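You operate a simulated robot arm through the tools that you are given. There is no shell and no other tool. Be economical: measure what you need, move in short steps, check, and stop when the job is done.

You are at the controls of a simulated two-armed robot. One attempt, no reset.

## Task
Pick up the green filter with one hand, pass it to the other hand and put it on the top of the door cabinet.

Only the result counts: the job must be done as asked and must still hold three seconds after the hand-in. Knocking over, shifting, dropping, spilling or breaking anything else fails it.

## Robot
Two 7-joint arms with two-finger parallel grippers on one trunk, on a base that drives. Base frame: it is fixed to the floor where the robot stands at the start and does not move with it; the origin is under the middle of the robot, x ahead of it, y to its left, z up. Readings come in cm, rad, newtons and seconds.
The left shoulder is at the start at [6.2, 19.8, 110.4], the right one opposite. With the tool pointing down near the work surface each hand reaches from about 32 to 72 cm from the robot's upright axis, wherever it stands, measured 20 degrees to its own side. Places, roughly: top of the door cabinet [-130, -30, 90]. Payload 1.57 kg a hand.
Tool frame (each hand has its own): the origin (TCP) lies between the finger pads and is the grasp point; the fingertips stand 3 cm ahead of it; z points along the fingers, y is the line along which they close. The gripper opens to 11 cm. The fingers are 2.4 cm wide and 1.2 cm thick; the gripper's body (4.8 by 11.2 cm) begins 7.8 cm behind the TCP.
Orientation is that of the tool frame in the base frame, as [roll, pitch, yaw] about the fixed x, y, z axes, in that order (R = Rz(yaw) Ry(pitch) Rx(roll)). With the fingers straight down and closing along the base's y, the tool's x points along the base's -x, its y along +y and its z along -z.

## Interface
- The arms move only by the tool send_rows. It takes "left_targets", "right_targets" or both (then of equal length, played together; a hand with none holds still); each is a list of rows, each a list of 6 numbers: the shift along the tool's x, y, z in cm, then the turn, a rotation vector about the tool's x, y, z in rad. In form: [[dx, dy, dz, rx, ry, rz], ...]. A call has 1 to 12 rows; each row is the pose to reach, as a shift and turn from the pose commanded when the call began, along the tool's axes at that moment. "left_hand" and "right_hand" are, for a hand that has rows, the opening, from 0 (shut) to 1 (fully open), set as the call begins (left out, the last holds). A row lasts 0.2 s, in which the tool goes at most 5 cm and 0.15 rad; a call with a longer step from one row to the next is refused whole, and so is a gripper value outside its range. A pose out of reach is approached as far as the arm can. The call stops where the force on the tool passes 40 N (or 10 N more than at its start, if that is more) or the arm is blocked; 0.2 s more then pass. The fingers move at their own pace (about 7.2 cm/s each) and stop on an object; they squeeze with about 30 N. The grip force told is the motor's: it shows also when the fingers shut on nothing. Time passes only in rows, and 0.2 s behind the last, so rows that repeat a pose let the fingers close. It gives the time, the measured TCP pose, the force on the tool (base axes), the opening and the grip force at its end, in the units of the frame above (readings bear some noise), with the torque about the TCP (base axes, N m) and any sound that the robot's microphone picked up.
- Cameras (640 x 400 px; columns grow to the right, rows downward): "scene" is now at [9.16, 0.95, 168.69]; the picture's right is [0.10, -0.99, 0.00], its down [-0.86, -0.09, -0.49] and it looks along [0.49, 0.05, -0.87] (base axes); focal length 268 px, centre (320, 200). "left" rides on the left gripper at [7, -1.6, -14.1] in its tool frame; the picture's right is [0.23, 0.97, 0.00], its down [-0.85, 0.20, -0.48] and it looks along [-0.47, 0.11, 0.88] (tool axes); focal length 222 px, centre (320, 200). "right" rides on the right gripper at [7, 1.6, -14.1] in its tool frame; the picture's right is [-0.23, 0.97, 0.00], its down [-0.86, -0.20, -0.48] and it looks along [-0.47, -0.11, 0.88] (tool axes); focal length 222 px, centre (320, 200). There is no depth. A picture from a camera that has moved, and an enlarged one, comes with that camera's place and axes in the base frame and with its lens. The place of the scene camera against the robot may be out by one fixed shift of up to 1.8 cm in any direction.
- camera(camera): a new picture of that camera. It takes no simulated time.
- raise_lower(by): slides the trunk up (or, below 0, down) by that many cm; the arms and the scene camera ride with it, the base frame stays. It gives what a move gives, with no picture.
- roll_base(legs): drives the robot by 1 to 6 legs, each [ahead, left, turn to the left] in cm, cm and rad, along the robot's own axes; the way and the turn of a leg run together, so that a leg with both is an arc; at most 150 cm and 3.142 rad a leg. The arms and the cameras ride along, it lands a little off, and it stops where it bumps. It gives what a move gives.
- turn_head(pan, tilt): turns the head with the scene camera to pan (to the left, within 1.501 rad either way) and tilt (down, from -0.506 to 1.204), counted from straight ahead of the robot. It gives what a move gives.
- enlarge(camera, box): a new picture of the part [left, top, right, bottom] of that camera's present view, enlarged. It takes no simulated time.
- hand_in(): hands the job in; it is judged then, once.

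Go step by step. Nothing tells you exact positions but the pictures and the camera data: compare them with the known pose of the tool, close in by small moves and look again before you grip or let go. The budget is 120 turns and 108 pictures, counting those below and the enlarged ones. Unless the task says otherwise, let go and move clear before handing in, and close with one line.

The tools are called after ">>>" as name(argument=value, ...) on one line, values as JSON. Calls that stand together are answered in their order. send_rows: Moves the arms, as the interface text tells. Its arguments: {"type":"object","properties":{"left_targets":{"type":"array","items":{"type":"array","items":{"type":"number"}}},"left_hand":{"type":"number"},"right_targets":{"type":"array","items":{"type":"array","items":{"type":"number"}}},"right_hand":{"type":"number"}},"required":[]} The other tools are called the same way: raise_lower (by) slides the trunk up or down; roll_base (legs) drives the base; turn_head (pan, tilt) turns the head that bears the scene camera; camera (camera) takes a picture; enlarge (camera, box) takes an enlarged picture of a part of a camera's view; hand_in () hands the job in.

At the start:

```text
time: 0.0
left_eef_pos: [46.99, 23.73, 118.74]
left_ee_rot: [-3.142, -0.003, 3.141]
left_ft_force: [0.0, -0.5, -0.6]
left_torque: [0.02, 0.0, 0.01]
left_finger_gap: 10.97
left_grasp_force: 0.1
right_eef_pos: [37.04, -8.65, 118.75]
right_ee_rot: [-3.139, 0.0, -3.141]
right_ft_force: [0.1, -0.7, -0.4]
right_torque: [0.01, 0.02, -0.01]
right_finger_gap: 11.01
right_grasp_force: 0.0
trunk travel left (down, up): [-70.0, 29.0]
robot x, y, heading: [-0.23, 0.12, 0.001]
head pan, tilt: [0.105, 1.051]
```

scene: 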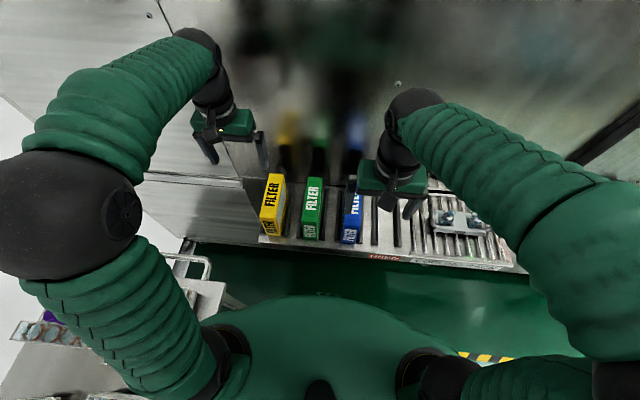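
right: 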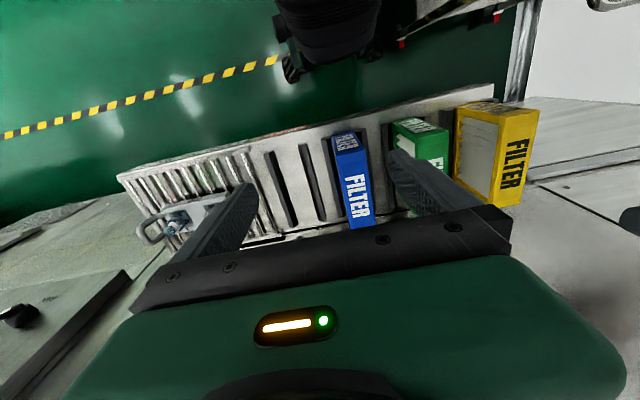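
left: 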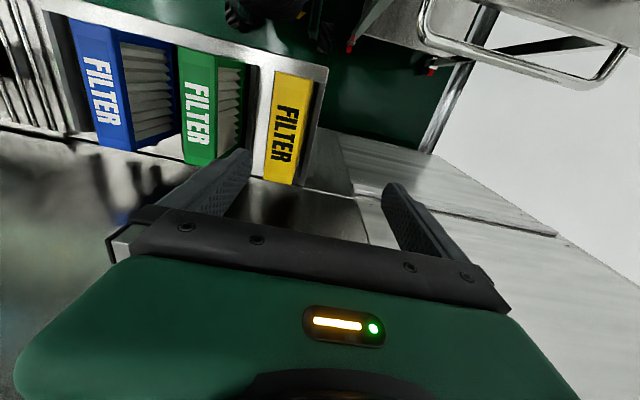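

The green filter stands in the middle of a rack ahead of the robot, between a blue and a yellow one. I'll take enlarged views to measure it.

>>> enlarge(camera="scene", box=[240, 150, 400, 250])

>>> enlarge(camera="left", box=[40, 0, 360, 200])

>>> enlarge(camera="right", box=[300, 80, 560, 242])

```text
4.00 times, centred on (320, 200) of scene
camera zoom: at [9.16, 0.95, 168.69], right [0.1, -0.99, 0.0], down [-0.86, -0.09, -0.49], along [0.49, 0.05, -0.87], focal length 1070 px, centre (320, 200)
```

zoom: 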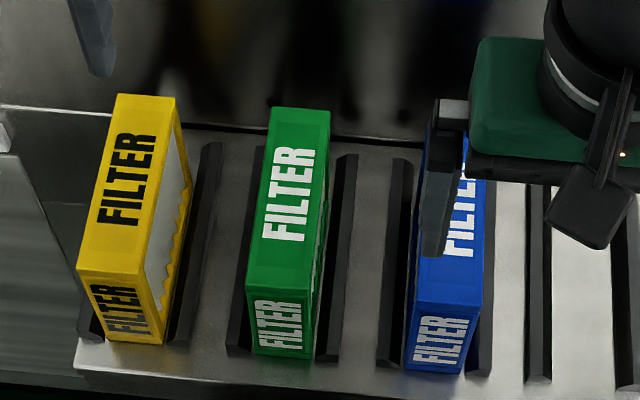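

```text
2.00 times, centred on (200, 100) of left
camera zoom: at [39.93, 22.09, 132.79], right [-0.23, 0.97, 0.0], down [0.86, 0.2, 0.48], along [0.47, 0.11, -0.88], focal length 444 px, centre (560, 400)
```

zoom: 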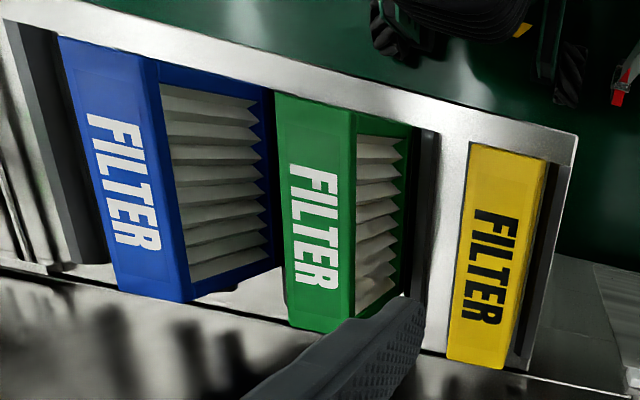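

```text
2.46 times, centred on (430, 161) of right
camera zoom: at [30.14, -7.08, 132.88], right [0.23, 0.97, 0.0], down [0.86, -0.2, 0.48], along [0.47, -0.11, -0.88], focal length 547 px, centre (49, 296)
```

zoom: 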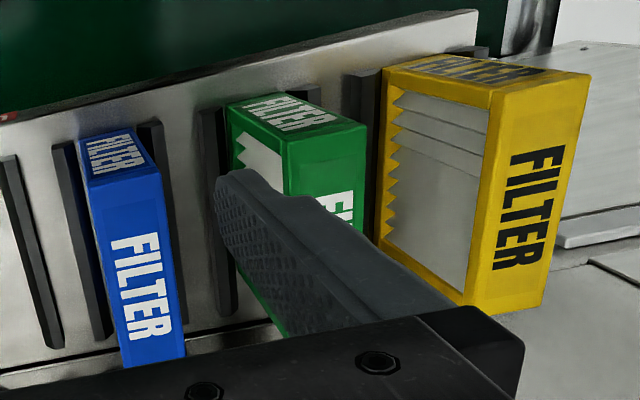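

The two cameras agree that the filter's top spans about x 40.5–55.6, y 4.3–9.1, z 99.7. I'll move the right hand aside, bring the left above the filter and turn the head to see the cabinet behind.

>>> send_rows(left_targets=[[0, -2, 0, 0, 0, 0], [-0.3, -6, 1, 0, 0, 0], [-0.6, -10, 3, 0, 0, 0], [-0.8, -14, 5, 0, 0, 0], [-1, -17, 8, 0, 0, 0], [-1, -17, 11, 0, 0, 0]], right_targets=[[0, -4, 0, 0, 0, 0], [0, -8, 0, 0, 0, 0], [0, -12, 0, 0, 0, 0], [0, -16, 0, 0, 0, 0], [0, -18, 0, 0, 0, 0], [0, -18, 0, 0, 0, 0]], left_hand=0.85)

>>> camera(camera="left")

>>> enlarge(camera="scene", box=[240, 120, 400, 220])

```text
time: 1.4
left_eef_pos: [47.79, 6.51, 107.89]
left_ee_rot: [-3.141, -0.003, -3.141]
left_ft_force: [-0.2, 0.2, -0.4]
left_torque: [0.0, -0.02, 0.0]
left_finger_gap: 9.38
left_grasp_force: 0.0
right_eef_pos: [37.05, -26.75, 118.67]
right_ee_rot: [-3.14, 0.001, -3.142]
right_ft_force: [-0.2, 0.0, -0.3]
right_torque: [-0.02, 0.0, 0.0]
right_finger_gap: 10.98
right_grasp_force: 0.1
trunk travel left (down, up): [-70.0, 29.0]
robot x, y, heading: [-0.03, -0.26, 0.004]
head pan, tilt: [0.105, 1.051]
```

```text
101 pictures are left
camera left: at [40.77, 4.88, 121.86], right [-0.23, 0.97, 0.0], down [0.86, 0.2, 0.48], along [0.47, 0.11, -0.88], focal length 222 px, centre (320, 200)
```

left: 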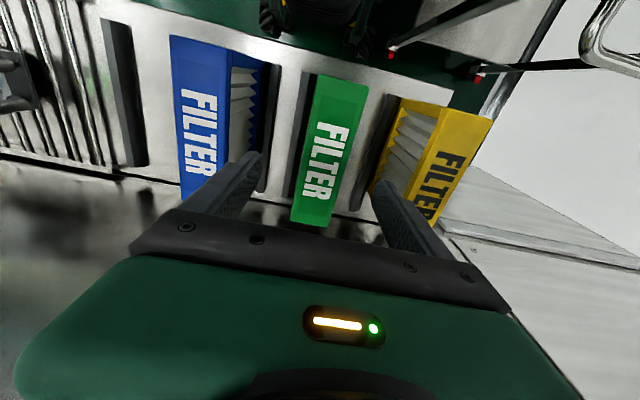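

```text
4.00 times, centred on (320, 170) of scene
camera zoom: at [9.29, 0.75, 168.69], right [0.1, -0.99, 0.0], down [-0.86, -0.09, -0.49], along [0.49, 0.05, -0.87], focal length 1070 px, centre (320, 320)
```

zoom: 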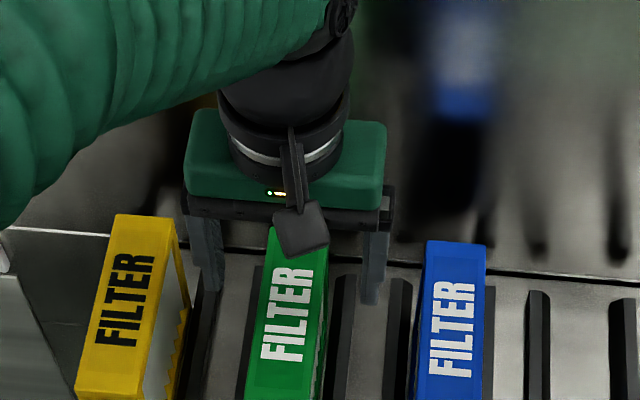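

The camera puts the filter's centre at y≈6.9, x≈48.2, and the fingers have room on both sides. I'll go down and look again before closing.

>>> send_rows(left_targets=[[-0.3, 0.4, 2, 0, 0, 0], [-0.3, 0.4, 5, 0, 0, 0], [-0.3, 0.4, 8, 0, 0, 0], [-0.3, 0.4, 10.5, 0, 0, 0], [-0.3, 0.4, 10.5, 0, 0, 0]])

>>> camera(camera="left")

>>> enlarge(camera="right", box=[300, 80, 640, 292])

```text
time: 2.6
left_eef_pos: [47.94, 6.93, 97.34]
left_ee_rot: [3.14, 0.0, -3.141]
left_ft_force: [-1.0, -0.3, 0.2]
left_torque: [0.01, 0.01, 0.02]
left_finger_gap: 9.37
left_grasp_force: 0.0
right_eef_pos: [37.05, -26.86, 118.76]
right_ee_rot: [3.14, 0.001, 3.142]
right_ft_force: [-0.2, -0.3, 0.0]
right_torque: [-0.01, 0.02, 0.03]
right_finger_gap: 11.01
right_grasp_force: 0.1
trunk travel left (down, up): [-70.0, 29.0]
robot x, y, heading: [0.22, -0.07, -0.005]
head pan, tilt: [0.105, 1.051]
```

```text
99 pictures are left
camera left: at [40.94, 5.35, 111.35], right [-0.23, 0.97, 0.0], down [0.86, 0.2, 0.48], along [0.47, 0.11, -0.88], focal length 222 px, centre (320, 200)
```

left: 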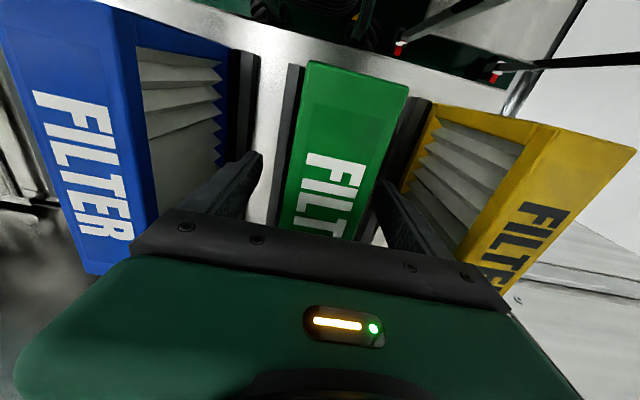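

```text
1.88 times, centred on (470, 186) of right
camera zoom: at [30.04, -25.26, 132.86], right [0.23, 0.97, 0.0], down [0.86, -0.2, 0.48], along [0.47, -0.11, -0.88], focal length 418 px, centre (38, 226)
```

zoom: 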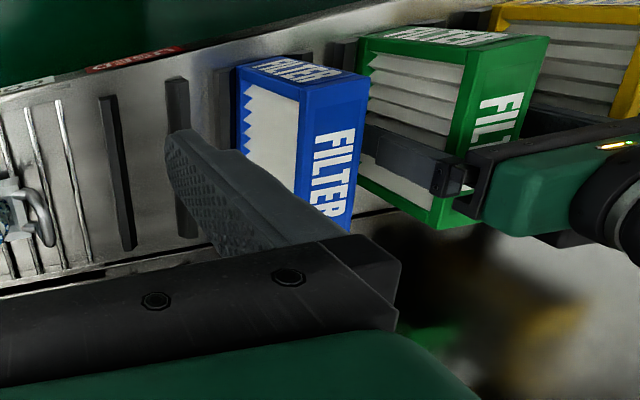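

The fingers straddle the green filter with clearance, so I'll close the grip.

>>> send_rows(left_targets=[[0, 0, 0, 0, 0, 0], [0, 0, 0, 0, 0, 0], [0, 0, 0, 0, 0, 0], [0, 0, 0, 0, 0, 0]], left_hand=0)

```text
time: 3.6
left_eef_pos: [47.94, 7.0, 97.31]
left_ee_rot: [-3.14, 0.001, -3.14]
left_ft_force: [0.1, -0.8, 1.4]
left_torque: [0.0, -0.05, 0.0]
left_finger_gap: 4.49
left_grasp_force: 29.3
right_eef_pos: [37.06, -26.83, 118.71]
right_ee_rot: [3.141, 0.001, -3.141]
right_ft_force: [0.1, -0.2, 0.5]
right_torque: [0.01, -0.04, 0.0]
right_finger_gap: 10.99
right_grasp_force: 0.1
trunk travel left (down, up): [-70.0, 29.0]
robot x, y, heading: [0.1, -0.06, 0.004]
head pan, tilt: [0.105, 1.051]
```

It is gripped at a 4.5 cm gap, so I'll lift slowly.

>>> send_rows(left_targets=[[0, 0, -1, 0, 0, 0], [0, 0, -3, 0, 0, 0], [0, 0, -5, 0, 0, 0], [0, 0, -8, 0, 0, 0], [0, 0, -11, 0, 0, 0], [0, 0, -14, 0, 0, 0], [0, 0, -17, 0, 0, 0], [0, 0, -20, 0, 0, 0], [0, 0, -20, 0, 0, 0]])

>>> camera(camera="left")

>>> camera(camera="right")

>>> camera(camera="scene")

```text
time: 5.6
left_eef_pos: [47.98, 7.02, 117.18]
left_ee_rot: [3.141, 0.0, -3.141]
left_ft_force: [0.1, 0.1, -1.8]
left_torque: [0.0, 0.01, 0.01]
left_finger_gap: 4.48
left_grasp_force: 30.1
right_eef_pos: [37.07, -26.83, 118.73]
right_ee_rot: [3.141, 0.001, -3.141]
right_ft_force: [-0.1, -0.7, -0.3]
right_torque: [-0.01, -0.01, -0.01]
right_finger_gap: 10.98
right_grasp_force: 0.0
trunk travel left (down, up): [-70.0, 29.0]
robot x, y, heading: [0.18, 0.48, -0.005]
head pan, tilt: [0.105, 1.051]
```

```text
97 pictures are left
camera left: at [41.09, 5.41, 131.31], right [-0.23, 0.97, 0.0], down [0.86, 0.2, 0.48], along [0.47, 0.11, -0.88], focal length 222 px, centre (320, 200)
```

left: 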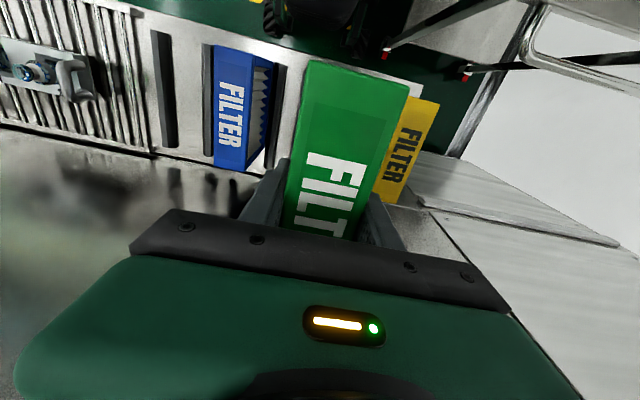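

```text
96 pictures are left
camera right: at [30.11, -25.24, 132.85], right [0.23, 0.97, 0.0], down [0.86, -0.2, 0.48], along [0.47, -0.11, -0.88], focal length 222 px, centre (320, 200)
```

right: 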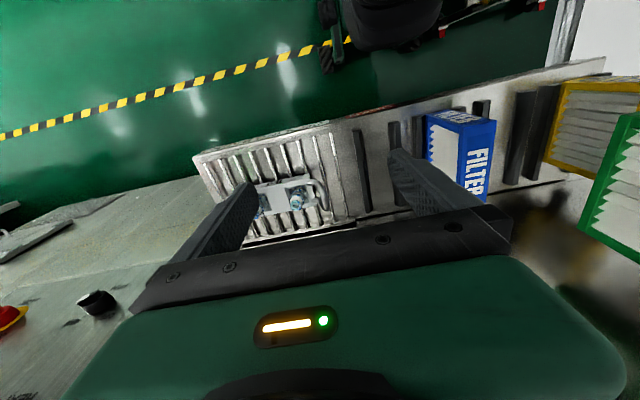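

```text
95 pictures are left
camera scene: at [9.23, 0.79, 168.69], right [0.1, -0.99, 0.0], down [-0.86, -0.09, -0.49], along [0.49, 0.05, -0.87], focal length 268 px, centre (320, 200)
```

scene: 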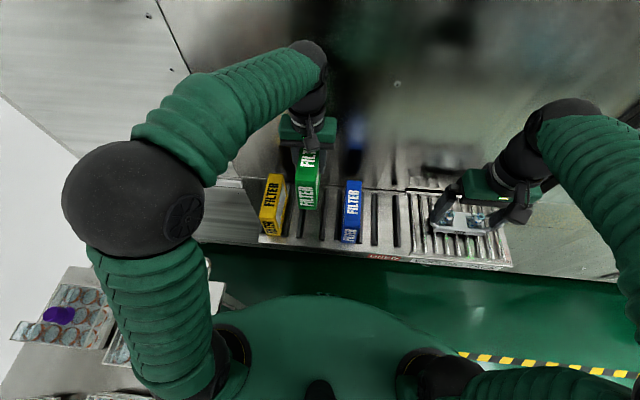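

The filter is lifted cleanly. Before moving the base I'll look around for the cabinet and obstacles.

>>> turn_head(pan=1.5, tilt=0.6)

>>> camera(camera="scene")

>>> turn_head(pan=-1.5, tilt=0.6)

>>> camera(camera="scene")

```text
time: 7.1
left_eef_pos: [48.03, 6.95, 117.27]
left_ee_rot: [3.141, 0.001, -3.141]
left_ft_force: [-0.4, 0.1, -2.1]
left_torque: [-0.05, -0.01, 0.01]
left_finger_gap: 4.48
left_grasp_force: 30.2
right_eef_pos: [37.12, -26.78, 118.73]
right_ee_rot: [-3.141, 0.0, 3.141]
right_ft_force: [-0.4, -0.2, 0.4]
right_torque: [-0.01, -0.01, 0.01]
right_finger_gap: 10.98
right_grasp_force: 0.1
trunk travel left (down, up): [-70.0, 29.0]
robot x, y, heading: [-0.09, 0.24, -0.004]
head pan, tilt: [1.499, 0.6]
```

```text
94 pictures are left
camera scene: at [3.25, 8.92, 172.25], right [1.0, -0.07, 0.0], down [-0.04, -0.56, -0.83], along [0.06, 0.82, -0.56], focal length 268 px, centre (320, 200)
```

scene: 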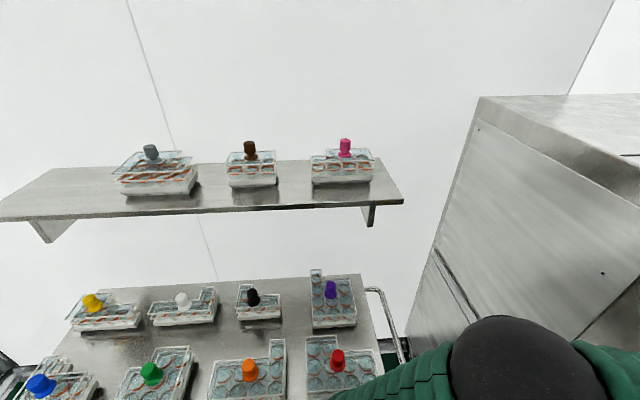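

```text
time: 9.7
left_eef_pos: [48.05, 7.07, 117.24]
left_ee_rot: [3.141, -0.001, -3.141]
left_ft_force: [0.2, -0.4, -1.9]
left_torque: [0.02, -0.04, 0.0]
left_finger_gap: 4.47
left_grasp_force: 30.4
right_eef_pos: [37.03, -26.88, 118.63]
right_ee_rot: [-3.142, 0.0, 3.14]
right_ft_force: [-0.4, 0.1, 0.6]
right_torque: [-0.01, -0.03, -0.01]
right_finger_gap: 10.99
right_grasp_force: 0.0
trunk travel left (down, up): [-70.0, 29.0]
robot x, y, heading: [-0.14, 0.34, -0.002]
head pan, tilt: [-1.499, 0.6]
```

```text
93 pictures are left
camera scene: at [3.25, -8.73, 172.25], right [-1.0, -0.07, 0.0], down [-0.04, 0.56, -0.82], along [0.06, -0.82, -0.57], focal length 268 px, centre (320, 200)
```

scene: 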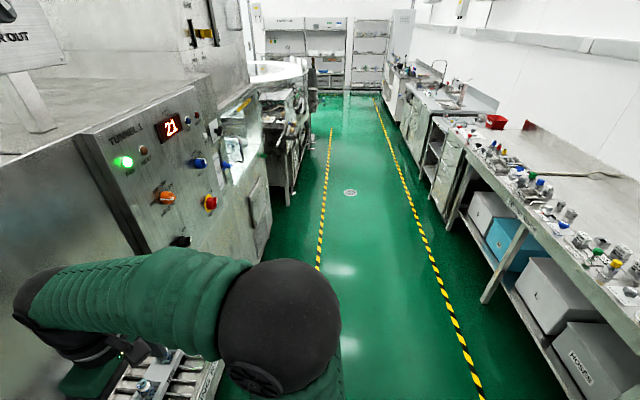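

The corridor on the right is open. I'll back away from the rack, then turn right to face away from the shelves.

>>> roll_base(legs=[[-35, 0, 0]])

>>> turn_head(pan=-1.5, tilt=0.9)

>>> camera(camera="scene")

```text
time: 12.0
left_eef_pos: [12.83, 7.0, 117.11]
left_ee_rot: [-3.141, -0.005, -3.139]
left_ft_force: [0.4, 0.1, -3.0]
left_torque: [0.02, -0.04, -0.01]
left_finger_gap: 4.48
left_grasp_force: 29.9
right_eef_pos: [1.78, -26.78, 118.64]
right_ee_rot: [-3.142, -0.002, -3.139]
right_ft_force: [-0.4, -0.2, 0.3]
right_torque: [0.0, -0.03, 0.0]
right_finger_gap: 11.02
right_grasp_force: 0.2
trunk travel left (down, up): [-70.0, 29.0]
robot x, y, heading: [-35.75, -0.13, 0.001]
head pan, tilt: [-1.499, 0.6]
```

```text
time: 12.8
left_eef_pos: [12.39, 7.0, 117.35]
left_ee_rot: [3.141, 0.0, -3.141]
left_ft_force: [-0.7, -0.6, -1.2]
left_torque: [0.0, 0.0, -0.01]
left_finger_gap: 4.52
left_grasp_force: 29.5
right_eef_pos: [1.25, -26.75, 118.72]
right_ee_rot: [3.14, 0.002, -3.139]
right_ft_force: [-0.7, -0.4, 0.0]
right_torque: [0.01, -0.02, -0.02]
right_finger_gap: 10.97
right_grasp_force: 0.2
trunk travel left (down, up): [-70.0, 29.0]
robot x, y, heading: [-35.74, 0.05, 0.006]
head pan, tilt: [-1.499, 0.901]
```

```text
92 pictures are left
camera scene: at [-32.48, -7.47, 169.78], right [-1.0, -0.07, 0.0], down [-0.06, 0.78, -0.62], along [0.04, -0.62, -0.78], focal length 268 px, centre (320, 200)
```

scene: 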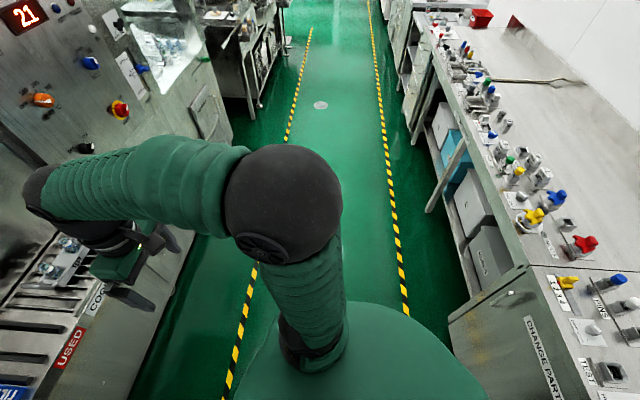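

The cabinet's front edge appears to be near x≈-97, and there is room here for the handover. I'll yaw the left hand so the filter's length runs left-right, and yaw the right hand to match.

>>> send_rows(left_targets=[[0, 0, 0, 0, 0, 0.143], [0, 0, 0, 0, 0, 0.286], [0, 0, 0, 0, 0, 0.429], [0, 0, 0, 0, 0, 0.572], [0, 0, 0, 0, 0, 0.715], [0, 0, 0, 0, 0, 0.858], [0, 0, 0, 0, 0, 1.0], [0, 0, 0, 0, 0, 1.143], [0, 0, 0, 0, 0, 1.286], [0, 0, 0, 0, 0, 1.429], [0, 0, 0, 0, 0, 1.571], [0, 0, 0, 0, 0, 1.571]], right_targets=[[0, 0, 0, 0, 0, -0.143], [0, 0, 0, 0, 0, -0.286], [0, 0, 0, 0, 0, -0.429], [0, 0, 0, 0, 0, -0.572], [0, 0, 0, 0, 0, -0.715], [0, 0, 0, 0, 0, -0.858], [0, 0, 0, 0, 0, -1.0], [0, 0, 0, 0, 0, -1.143], [0, 0, 0, 0, 0, -1.286], [0, 0, 0, 0, 0, -1.429], [0, 0, 0, 0, 0, -1.571], [0, 0, 0, 0, 0, -1.571]])

>>> turn_head(pan=0, tilt=0.9)

>>> camera(camera="scene")

```text
time: 15.4
left_eef_pos: [12.45, 6.99, 117.34]
left_ee_rot: [-3.141, 0.001, 1.57]
left_ft_force: [1.0, 0.2, -2.7]
left_torque: [-0.04, -0.01, 0.0]
left_finger_gap: 4.47
left_grasp_force: 30.3
right_eef_pos: [1.46, -26.69, 118.76]
right_ee_rot: [-3.14, 0.0, -1.568]
right_ft_force: [-0.7, -0.2, -0.5]
right_torque: [-0.02, 0.01, 0.04]
right_finger_gap: 11.0
right_grasp_force: 0.1
trunk travel left (down, up): [-70.0, 29.0]
robot x, y, heading: [-35.6, 0.43, 0.001]
head pan, tilt: [-1.499, 0.901]
```

```text
time: 17.0
left_eef_pos: [12.36, 7.06, 117.28]
left_ee_rot: [-3.141, -0.001, 1.575]
left_ft_force: [-0.4, 0.1, -2.6]
left_torque: [0.0, -0.01, 0.02]
left_finger_gap: 4.46
left_grasp_force: 30.1
right_eef_pos: [1.41, -26.78, 118.81]
right_ee_rot: [3.141, 0.0, -1.568]
right_ft_force: [-0.8, -1.2, 0.2]
right_torque: [0.0, -0.01, 0.01]
right_finger_gap: 11.01
right_grasp_force: 0.0
trunk travel left (down, up): [-70.0, 29.0]
robot x, y, heading: [-35.57, 0.1, 0.002]
head pan, tilt: [0.0, 0.901]
```

```text
91 pictures are left
camera scene: at [-25.38, 0.09, 169.76], right [0.0, -1.0, 0.0], down [-0.78, 0.0, -0.62], along [0.62, 0.0, -0.78], focal length 268 px, centre (320, 200)
```

scene: 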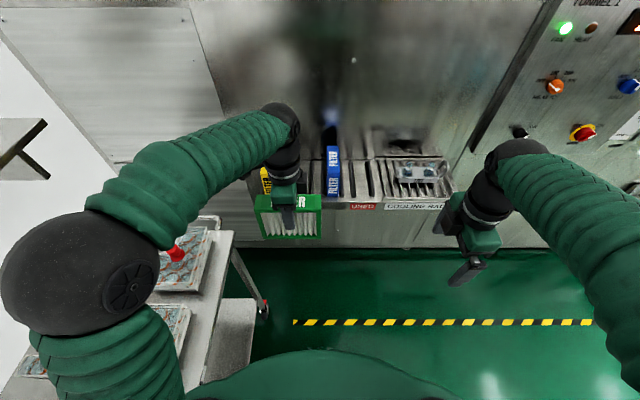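

Both yaws worked and the filter now lies left-right. Next I'll tilt the right hand 45° inward.

>>> send_rows(right_targets=[[0, 0, 0, 0, -0.14, 0], [0, 0, 0, 0, -0.28, 0], [0, 0, 0, 0, -0.42, 0], [0, 0, 0, 0, -0.56, 0], [0, 0, 0, 0, -0.7, 0], [0, 0, 0, 0, -0.785, 0], [0, 0, 0, 0, -0.785, 0]])

>>> camera(camera="right")

```text
time: 18.6
left_eef_pos: [12.33, 7.11, 117.34]
left_ee_rot: [3.141, -0.003, 1.573]
left_ft_force: [0.3, -0.4, -1.9]
left_torque: [-0.01, 0.01, 0.03]
left_finger_gap: 4.48
left_grasp_force: 30.2
right_eef_pos: [1.38, -26.7, 118.66]
right_ee_rot: [-3.14, 0.789, -1.567]
right_ft_force: [0.3, 0.5, 0.3]
right_torque: [-0.02, -0.02, 0.01]
right_finger_gap: 11.0
right_grasp_force: 0.1
trunk travel left (down, up): [-70.0, 29.0]
robot x, y, heading: [-35.15, 0.09, 0.003]
head pan, tilt: [0.0, 0.901]
```

```text
90 pictures are left
camera right: at [-0.17, -41.8, 123.8], right [-0.97, 0.16, 0.16], down [0.2, 0.27, 0.94], along [0.11, 0.95, -0.29], focal length 222 px, centre (320, 200)
```

right: 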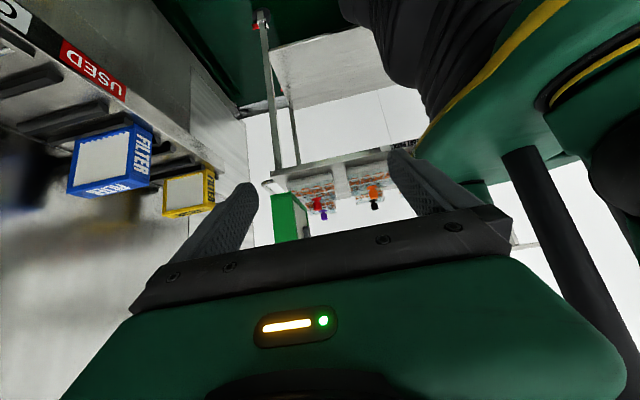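

The right hand is tilted as wanted. I'll line it up with the filter's right end, stopping short so I can check.

>>> send_rows(right_targets=[[-1.5, -2.2, 2.8, 0, 0, 0], [-3, -4.5, 5.8, 0, 0, 0], [-4.5, -6.8, 8.8, 0, 0, 0], [-6, -9, 11.8, 0, 0, 0], [-7.18, -10.95, 14.04, 0, 0, 0], [-7.18, -10.95, 14.04, 0, 0, 0]])

>>> camera(camera="right")

>>> enlarge(camera="scene", box=[220, 100, 540, 300])

```text
time: 20.0
left_eef_pos: [12.26, 7.07, 117.28]
left_ee_rot: [3.141, 0.0, 1.573]
left_ft_force: [-0.9, 0.7, -3.0]
left_torque: [0.01, -0.05, 0.03]
left_finger_gap: 4.49
left_grasp_force: 29.9
right_eef_pos: [12.18, -11.76, 113.83]
right_ee_rot: [-3.14, 0.786, -1.569]
right_ft_force: [0.2, 0.4, -0.9]
right_torque: [-0.04, 0.02, 0.03]
right_finger_gap: 11.02
right_grasp_force: 0.2
trunk travel left (down, up): [-70.0, 29.0]
robot x, y, heading: [-35.63, 0.08, 0.003]
head pan, tilt: [0.0, 0.901]
```

```text
89 pictures are left
camera right: at [10.55, -26.82, 119.0], right [-0.97, 0.16, 0.16], down [0.2, 0.27, 0.94], along [0.11, 0.95, -0.29], focal length 222 px, centre (320, 200)
```

right: 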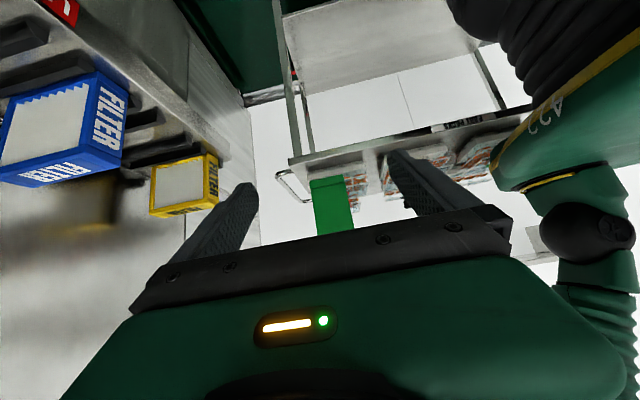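

```text
2.00 times, centred on (380, 200) of scene
camera zoom: at [-25.35, 0.1, 169.76], right [0.0, -1.0, 0.0], down [-0.79, 0.0, -0.62], along [0.62, 0.0, -0.79], focal length 535 px, centre (200, 200)
```

zoom: 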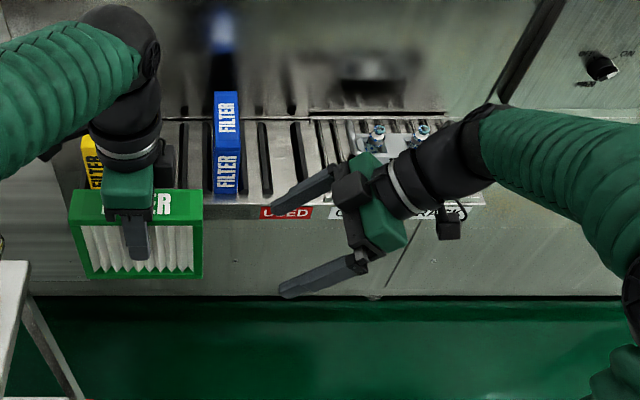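

The filter is centred between the right fingers (x≈12.1, bottom z≈108.4). I'll advance over its right end.

>>> send_rows(right_targets=[[-2, 0, 2, 0, 0, 0], [-4, 0, 4, 0, 0, 0], [-6, 0, 6, 0, 0, 0], [-8, 0, 8, 0, 0, 0], [-9.4, 0, 9.4, 0, 0, 0], [-10.1, 0, 10.1, 0, 0, 0], [-10.1, 0, 10.1, 0, 0, 0]])

>>> camera(camera="right")

>>> enlarge(camera="scene", box=[220, 100, 540, 300])

```text
time: 21.6
left_eef_pos: [12.33, 7.16, 117.3]
left_ee_rot: [-3.141, 0.0, 1.573]
left_ft_force: [-0.6, -0.2, -2.0]
left_torque: [-0.01, 0.03, -0.01]
left_finger_gap: 4.48
left_grasp_force: 29.9
right_eef_pos: [12.33, 2.81, 113.97]
right_ee_rot: [-3.141, 0.785, -1.569]
right_ft_force: [0.2, 1.1, 0.3]
right_torque: [-0.01, 0.0, 0.03]
right_finger_gap: 10.98
right_grasp_force: 0.1
trunk travel left (down, up): [-70.0, 29.0]
robot x, y, heading: [-35.78, -0.25, 0.001]
head pan, tilt: [0.0, 0.901]
```

```text
87 pictures are left
camera right: at [10.86, -12.26, 119.03], right [-0.97, 0.16, 0.16], down [0.2, 0.27, 0.94], along [0.11, 0.95, -0.29], focal length 222 px, centre (320, 200)
```

right: 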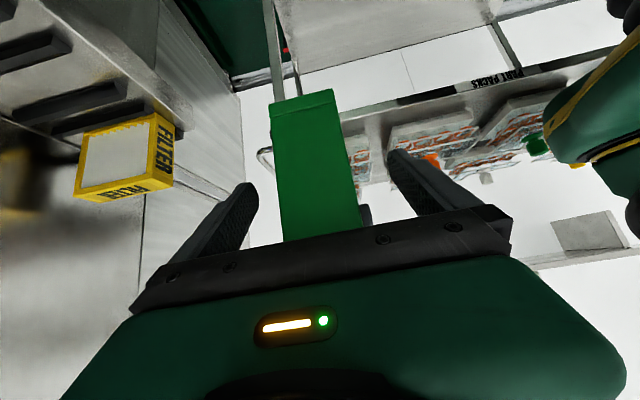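

```text
2.00 times, centred on (380, 200) of scene
camera zoom: at [-25.28, 0.15, 169.75], right [0.0, -1.0, 0.0], down [-0.79, 0.0, -0.62], along [0.62, 0.0, -0.79], focal length 535 px, centre (200, 200)
```

zoom: 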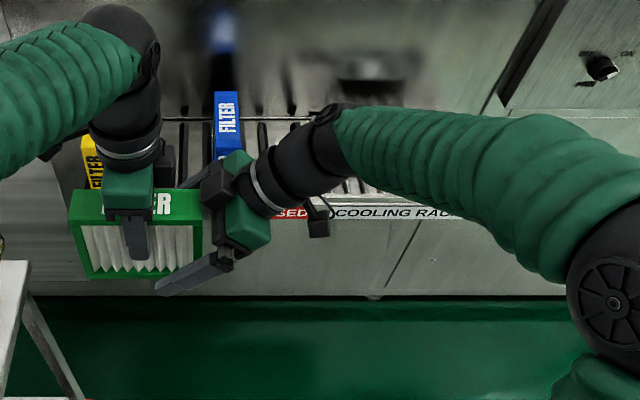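

The fingers straddle the filter's right part clear of the left hand, so I'll close the right grip.

>>> send_rows(right_targets=[[0, 0, 0, 0, 0, 0], [0, 0, 0, 0, 0, 0], [0, 0, 0, 0, 0, 0], [0, 0, 0, 0, 0, 0], [0, 0, 0, 0, 0, 0]], right_hand=0)

>>> camera(camera="right")

```text
time: 22.8
left_eef_pos: [12.4, 7.06, 117.33]
left_ee_rot: [3.14, -0.001, 1.572]
left_ft_force: [6.8, 0.4, -3.9]
left_torque: [0.01, 0.1, 0.46]
left_finger_gap: 4.47
left_grasp_force: 30.0
right_eef_pos: [12.49, 2.77, 113.99]
right_ee_rot: [3.141, 0.785, -1.567]
right_ft_force: [-6.3, -1.0, 1.1]
right_torque: [0.05, -0.33, -0.16]
right_finger_gap: 4.46
right_grasp_force: 29.9
trunk travel left (down, up): [-70.0, 29.0]
robot x, y, heading: [-35.14, -0.12, 0.003]
head pan, tilt: [0.0, 0.901]
```

```text
85 pictures are left
camera right: at [10.83, -12.26, 119.03], right [-0.97, 0.16, 0.16], down [0.2, 0.27, 0.94], along [0.11, 0.95, -0.29], focal length 222 px, centre (320, 200)
```

right: 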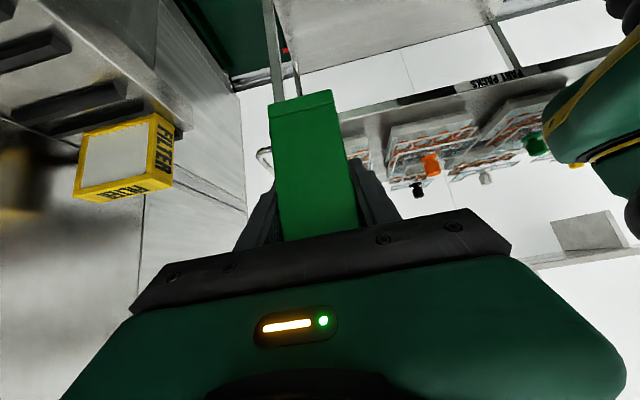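

Both hands hold it at 4.5 cm. I'll open the left hand and lift it straight off.

>>> send_rows(left_targets=[[0, 0, 0, 0, 0, 0], [0, 0, 0, 0, 0, 0], [0, 0, 0, 0, 0, 0], [0, 0, -2, 0, 0, 0], [0, 0, -5, 0, 0, 0], [0, 0, -8, 0, 0, 0], [0, 0, -12, 0, 0, 0], [0, 0, -15, 0, 0, 0], [0, 0, -15, 0, 0, 0]], left_hand=0.8)

>>> camera(camera="scene")

```text
time: 24.8
left_eef_pos: [12.13, 6.99, 132.17]
left_ee_rot: [3.141, 0.001, 1.573]
left_ft_force: [0.5, -0.2, -0.6]
left_torque: [0.03, 0.01, -0.02]
left_finger_gap: 8.83
left_grasp_force: 0.1
right_eef_pos: [12.49, 2.73, 114.01]
right_ee_rot: [3.141, 0.786, -1.568]
right_ft_force: [-0.1, -0.2, -1.3]
right_torque: [-0.08, 0.02, 0.01]
right_finger_gap: 4.49
right_grasp_force: 30.1
trunk travel left (down, up): [-70.0, 29.0]
robot x, y, heading: [-35.66, 0.09, 0.001]
head pan, tilt: [0.0, 0.901]
```

```text
84 pictures are left
camera scene: at [-25.27, 0.15, 169.75], right [0.0, -1.0, 0.0], down [-0.79, 0.0, -0.62], along [0.62, 0.0, -0.79], focal length 268 px, centre (320, 200)
```

scene: 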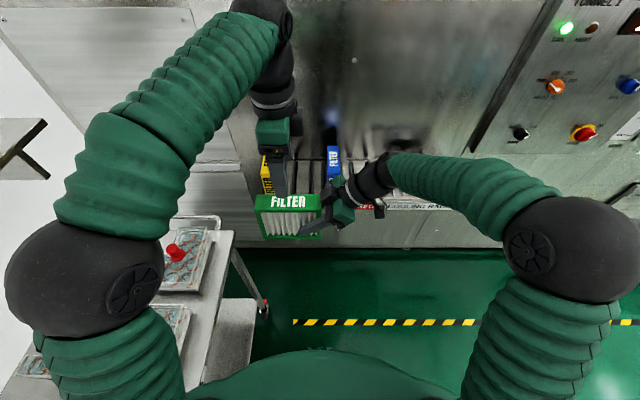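

The right hand holds the filter alone. I'll part the hands, then slide the base away from the left table.

>>> send_rows(left_targets=[[3, 0, 0, 0, 0, 0], [6, 0, 0, 0, 0, 0], [9, 0, 0, 0, 0, 0], [12, 0, 0, 0, 0, 0], [15, 0, 0, 0, 0, 0], [15, 0, 0, 0, 0, 0]], right_targets=[[2, 0, -2, 0, 0, 0], [4, 0, -4, 0, 0, 0], [6, 0, -6, 0, 0, 0], [8, 0, -8, 0, 0, 0], [10, 0, -10, 0, 0, 0], [10, 0, -10, 0, 0, 0]])

>>> roll_base(legs=[[0, -25, 0], [0, 0, -1.571]])

>>> turn_head(pan=-1.4, tilt=0.8)

>>> camera(camera="scene")

```text
time: 26.2
left_eef_pos: [12.13, 22.05, 132.4]
left_ee_rot: [3.141, 0.0, 1.573]
left_ft_force: [0.3, -0.6, -0.1]
left_torque: [-0.02, -0.02, 0.01]
left_finger_gap: 8.81
left_grasp_force: 0.1
right_eef_pos: [12.43, -11.61, 113.82]
right_ee_rot: [3.14, 0.784, -1.569]
right_ft_force: [0.8, 0.0, 0.6]
right_torque: [-0.1, -0.02, -0.02]
right_finger_gap: 4.45
right_grasp_force: 30.0
trunk travel left (down, up): [-70.0, 29.0]
robot x, y, heading: [-35.63, -0.12, 0.004]
head pan, tilt: [0.0, 0.901]
```

```text
time: 31.9
left_eef_pos: [-13.29, -72.53, 132.35]
left_ee_rot: [-3.141, 0.0, 0.004]
left_ft_force: [0.3, -0.4, -0.5]
left_torque: [0.0, -0.02, 0.0]
left_finger_gap: 8.78
left_grasp_force: 0.1
right_eef_pos: [-46.96, -72.85, 113.99]
right_ee_rot: [3.141, 0.786, -3.136]
right_ft_force: [0.2, 0.1, -0.3]
right_torque: [-0.02, 0.11, 0.02]
right_finger_gap: 4.48
right_grasp_force: 30.1
trunk travel left (down, up): [-70.0, 29.0]
robot x, y, heading: [-35.66, -24.33, -1.569]
head pan, tilt: [0.0, 0.901]
```

```text
time: 33.4
left_eef_pos: [-13.28, -72.45, 132.46]
left_ee_rot: [3.138, 0.001, 0.006]
left_ft_force: [0.7, 0.3, 0.8]
left_torque: [0.02, 0.0, 0.0]
left_finger_gap: 8.8
left_grasp_force: 0.0
right_eef_pos: [-46.98, -72.86, 114.11]
right_ee_rot: [-3.139, 0.785, -3.135]
right_ft_force: [0.3, -0.3, 1.2]
right_torque: [0.0, 0.09, -0.02]
right_finger_gap: 4.47
right_grasp_force: 29.8
trunk travel left (down, up): [-70.0, 29.0]
robot x, y, heading: [-35.23, -24.54, -1.561]
head pan, tilt: [-1.4, 0.799]
```

```text
83 pictures are left
camera scene: at [-44.2, -29.5, 170.56], right [-0.18, 0.98, 0.0], down [0.71, 0.13, -0.7], along [-0.69, -0.12, -0.72], focal length 268 px, centre (320, 200)
```

scene: 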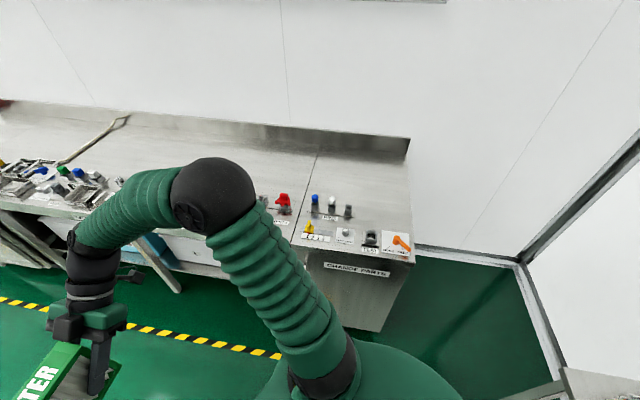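

The "CHANGE PARTS" cabinet matches the given place, with small parts on its front half. I'll zoom in to find free space.

>>> enlarge(camera="scene", box=[248, 110, 440, 230])

>>> enlarge(camera="scene", box=[280, 180, 440, 280])

```text
3.33 times, centred on (344, 170) of scene
camera zoom: at [-44.2, -29.5, 170.56], right [-0.18, 0.98, 0.0], down [0.71, 0.13, -0.7], along [-0.69, -0.12, -0.72], focal length 892 px, centre (240, 300)
```

zoom: 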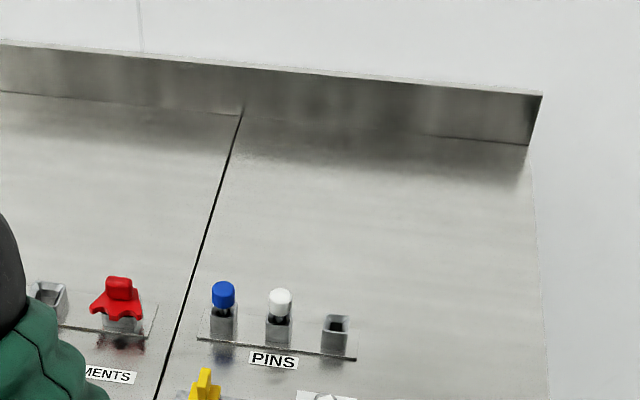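

```text
4.00 times, centred on (360, 230) of scene
camera zoom: at [-44.2, -29.5, 170.56], right [-0.18, 0.98, 0.0], down [0.71, 0.13, -0.7], along [-0.69, -0.12, -0.72], focal length 1070 px, centre (160, 80)
```

zoom: 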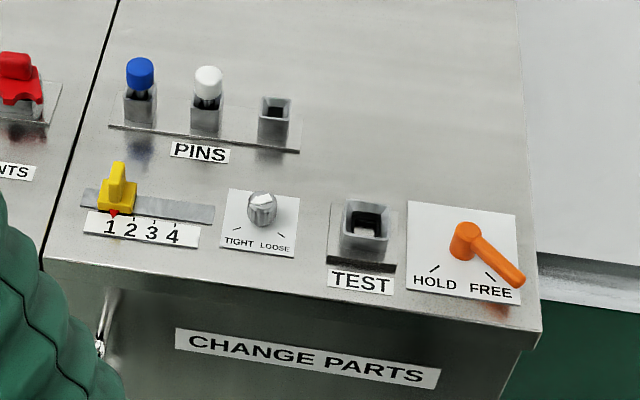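

Free top area is about x −158…−120, y −47…−8, with pins at x≈−116 and other parts nearer the front. I'll turn to face the cabinet and go a little closer.

>>> roll_base(legs=[[0, 0, -1.571], [0, 14, 0]])

>>> turn_head(pan=0, tilt=0.8)

>>> camera(camera="scene")

```text
time: 38.5
left_eef_pos: [-83.49, -57.41, 132.79]
left_ee_rot: [3.14, -0.016, -1.583]
left_ft_force: [-0.6, 2.4, 0.2]
left_torque: [-0.13, -0.03, -0.02]
left_finger_gap: 8.81
left_grasp_force: 0.0
right_eef_pos: [-83.33, -24.22, 113.69]
right_ee_rot: [-3.141, 0.802, 1.558]
right_ft_force: [-0.2, 2.1, -3.1]
right_torque: [0.01, -0.04, -0.02]
right_finger_gap: 4.49
right_grasp_force: 30.0
trunk travel left (down, up): [-70.0, 29.0]
robot x, y, heading: [-35.67, -38.47, 3.129]
head pan, tilt: [-1.4, 0.799]
```

```text
time: 40.1
left_eef_pos: [-83.38, -59.05, 132.62]
left_ee_rot: [3.137, -0.003, -1.587]
left_ft_force: [-0.1, 0.5, 0.3]
left_torque: [0.03, -0.02, -0.01]
left_finger_gap: 8.8
left_grasp_force: 0.0
right_eef_pos: [-83.3, -25.41, 113.95]
right_ee_rot: [-3.137, 0.789, 1.559]
right_ft_force: [0.1, -0.9, -2.4]
right_torque: [0.09, 0.0, 0.02]
right_finger_gap: 4.47
right_grasp_force: 29.5
trunk travel left (down, up): [-70.0, 29.0]
robot x, y, heading: [-35.6, -38.4, 3.132]
head pan, tilt: [0.0, 0.799]
```

```text
80 pictures are left
camera scene: at [-47.79, -36.62, 170.54], right [0.01, 1.0, -0.01], down [0.72, -0.01, -0.7], along [-0.7, 0.0, -0.72], focal length 268 px, centre (320, 200)
```

scene: 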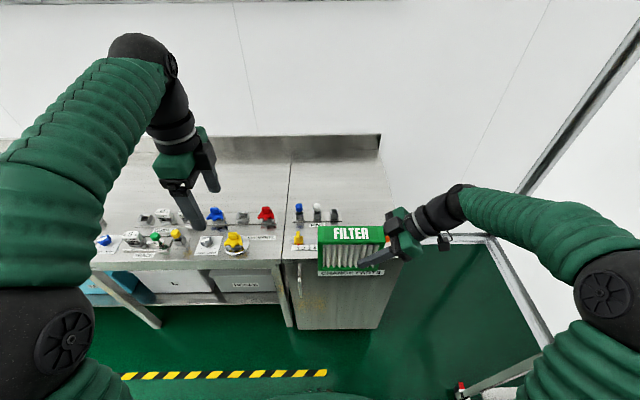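

The filter and arms clear everything here. I'll drive 23 cm closer to the cabinet.

>>> roll_base(legs=[[23, 0, 0]])

>>> camera(camera="scene")

>>> turn_head(pan=0, tilt=1.2)

>>> camera(camera="scene")

```text
time: 41.8
left_eef_pos: [-106.01, -59.2, 132.62]
left_ee_rot: [3.137, -0.001, -1.588]
left_ft_force: [-0.7, 0.7, -0.4]
left_torque: [-0.02, -0.06, 0.02]
left_finger_gap: 8.84
left_grasp_force: 0.0
right_eef_pos: [-105.82, -25.8, 114.27]
right_ee_rot: [-3.134, 0.782, 1.558]
right_ft_force: [-0.3, 0.3, -2.5]
right_torque: [0.04, -0.01, 0.03]
right_finger_gap: 4.47
right_grasp_force: 30.4
trunk travel left (down, up): [-70.0, 29.0]
robot x, y, heading: [-58.31, -38.05, 3.127]
head pan, tilt: [0.0, 0.799]
```

```text
79 pictures are left
camera scene: at [-70.15, -37.03, 170.58], right [0.01, 1.0, 0.0], down [0.72, -0.01, -0.7], along [-0.7, 0.01, -0.72], focal length 268 px, centre (320, 200)
```

scene: 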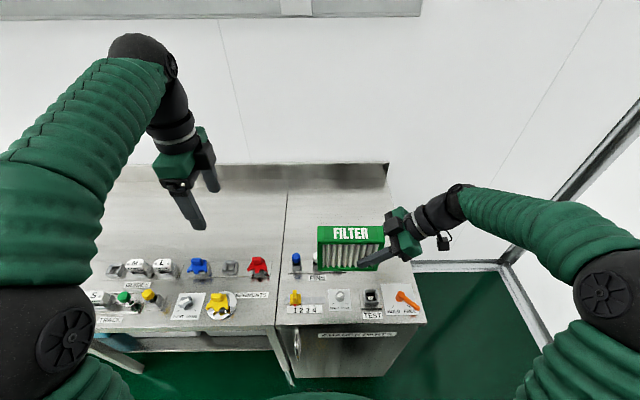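

```text
time: 42.7
left_eef_pos: [-106.38, -59.62, 132.44]
left_ee_rot: [-3.142, 0.002, -1.588]
left_ft_force: [-1.2, 0.4, -0.3]
left_torque: [-0.03, -0.01, -0.02]
left_finger_gap: 8.81
left_grasp_force: 0.1
right_eef_pos: [-106.15, -25.91, 114.06]
right_ee_rot: [-3.141, 0.782, 1.555]
right_ft_force: [-0.3, -0.1, -1.8]
right_torque: [0.09, -0.02, -0.02]
right_finger_gap: 4.48
right_grasp_force: 29.6
trunk travel left (down, up): [-70.0, 29.0]
robot x, y, heading: [-58.76, -38.02, 3.127]
head pan, tilt: [0.0, 1.201]
```

```text
78 pictures are left
camera scene: at [-68.38, -37.44, 167.77], right [0.01, 1.0, 0.0], down [0.93, -0.01, -0.36], along [-0.36, 0.0, -0.93], focal length 268 px, centre (320, 200)
```

scene: 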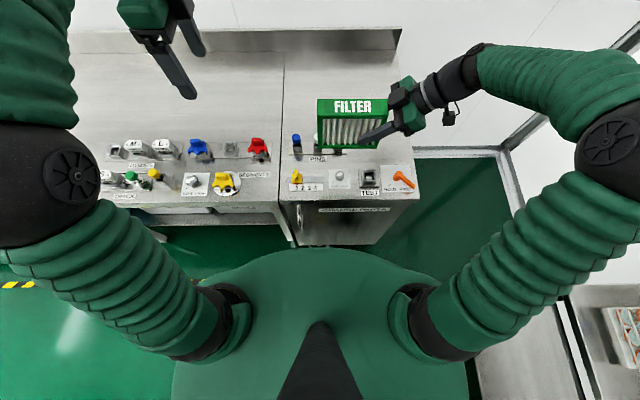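

The gap to the cabinet looks safe. I'll reach 20 cm forward at this height, above the parts.

>>> send_rows(right_targets=[[0, -4, 0, 0, 0, 0], [0, -8, 0, 0, 0, 0], [0, -12, 0, 0, 0, 0], [0, -16, 0, 0, 0, 0], [0, -20, 0, 0, 0, 0], [0, -20, 0, 0, 0, 0]])

>>> camera(camera="scene")

>>> camera(camera="right")

```text
time: 44.1
left_eef_pos: [-106.18, -59.93, 132.6]
left_ee_rot: [3.137, 0.006, -1.586]
left_ft_force: [-0.4, 0.5, 0.0]
left_torque: [-0.01, 0.02, 0.0]
left_finger_gap: 8.81
left_grasp_force: 0.1
right_eef_pos: [-125.26, -25.97, 114.03]
right_ee_rot: [-3.14, 0.778, 1.557]
right_ft_force: [1.0, 0.8, -2.2]
right_torque: [0.12, 0.03, 0.0]
right_finger_gap: 4.49
right_grasp_force: 29.5
right hand out of reach, approached as far as the arm can: row 5, 6
trunk travel left (down, up): [-70.0, 29.0]
robot x, y, heading: [-58.47, -38.21, 3.129]
head pan, tilt: [0.0, 1.201]
```

```text
77 pictures are left
camera scene: at [-68.2, -37.88, 167.78], right [0.01, 1.0, 0.0], down [0.93, -0.01, -0.36], along [-0.36, 0.01, -0.93], focal length 268 px, centre (320, 200)
```

scene: 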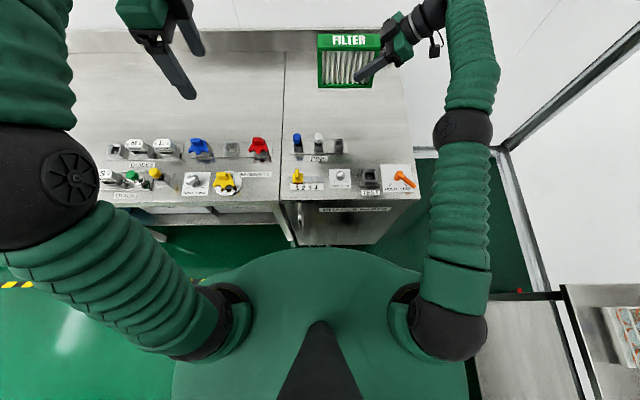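

```text
76 pictures are left
camera right: at [-123.6, -11.22, 119.27], right [0.97, -0.18, 0.16], down [-0.2, -0.27, 0.94], along [-0.12, -0.95, -0.3], focal length 222 px, centre (320, 200)
```

right: 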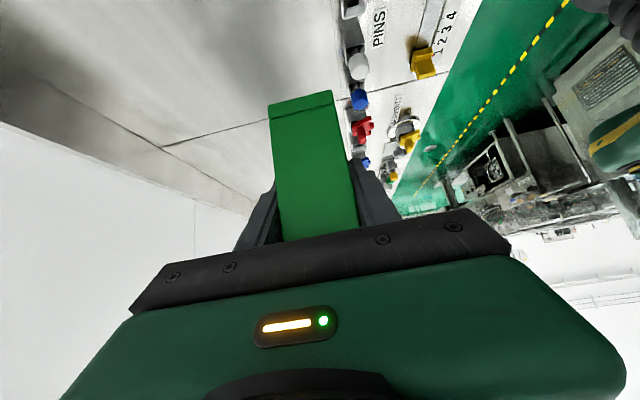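

The arm is nearly straight at x≈−125, behind the pins and clear of them. I'll lower the filter partway with the arm, keeping the trunk and elbow high, and check.

>>> send_rows(right_targets=[[1.4, 0.5, 1.4, 0, 0, 0], [2.8, 0.8, 2.8, 0, 0, 0], [4.2, 0.8, 4.2, 0, 0, 0], [5.6, 0.8, 5.6, 0, 0, 0], [7, 0.8, 7, 0, 0, 0], [7, 0.8, 7, 0, 0, 0]])

>>> camera(camera="scene")

>>> camera(camera="right")

>>> camera(camera="left")

```text
time: 45.5
left_eef_pos: [-106.37, -59.77, 132.47]
left_ee_rot: [3.139, 0.004, -1.59]
left_ft_force: [0.4, 0.0, -0.2]
left_torque: [0.0, -0.03, -0.01]
left_finger_gap: 8.81
left_grasp_force: 0.1
right_eef_pos: [-124.59, -25.89, 104.06]
right_ee_rot: [-3.139, 0.78, 1.557]
right_ft_force: [-0.6, 0.5, -1.5]
right_torque: [0.13, 0.01, -0.02]
right_finger_gap: 4.48
right_grasp_force: 29.2
trunk travel left (down, up): [-70.0, 29.0]
robot x, y, heading: [-58.73, -37.97, 3.126]
head pan, tilt: [0.0, 1.201]
```

```text
75 pictures are left
camera scene: at [-68.28, -37.77, 167.77], right [0.01, 1.0, 0.0], down [0.93, -0.01, -0.36], along [-0.36, 0.0, -0.93], focal length 268 px, centre (320, 200)
```

scene: 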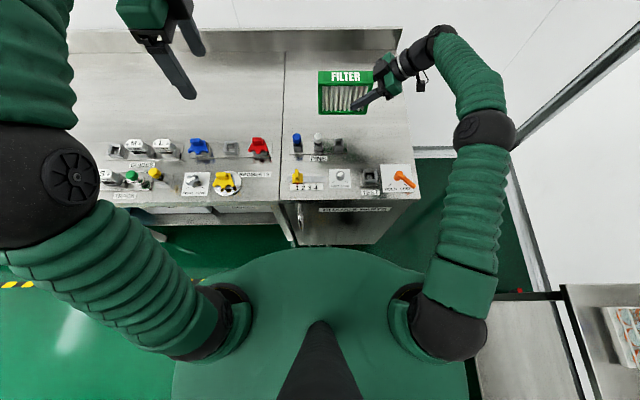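

```text
74 pictures are left
camera right: at [-122.73, -11.04, 109.11], right [0.97, -0.18, 0.16], down [-0.2, -0.27, 0.94], along [-0.13, -0.95, -0.3], focal length 222 px, centre (320, 200)
```

right: 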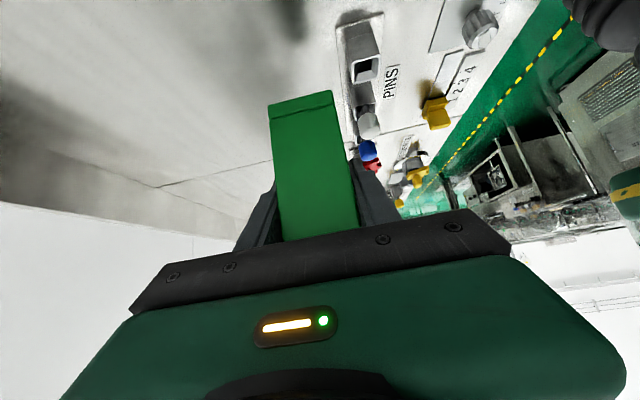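

```text
73 pictures are left
camera left: at [-104.7, -66.87, 146.52], right [-0.98, -0.21, 0.0], down [-0.18, 0.86, 0.48], along [-0.1, 0.47, -0.88], focal length 222 px, centre (320, 200)
```

left: 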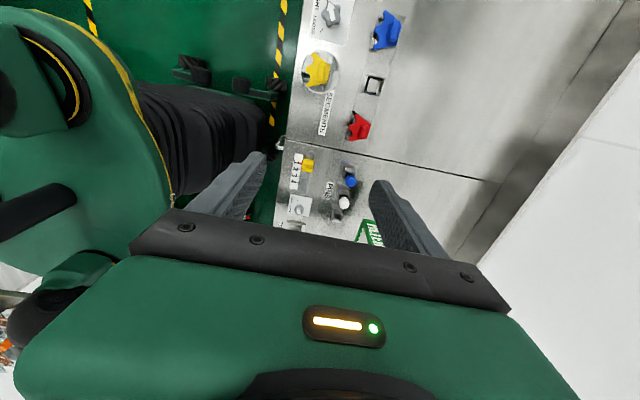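

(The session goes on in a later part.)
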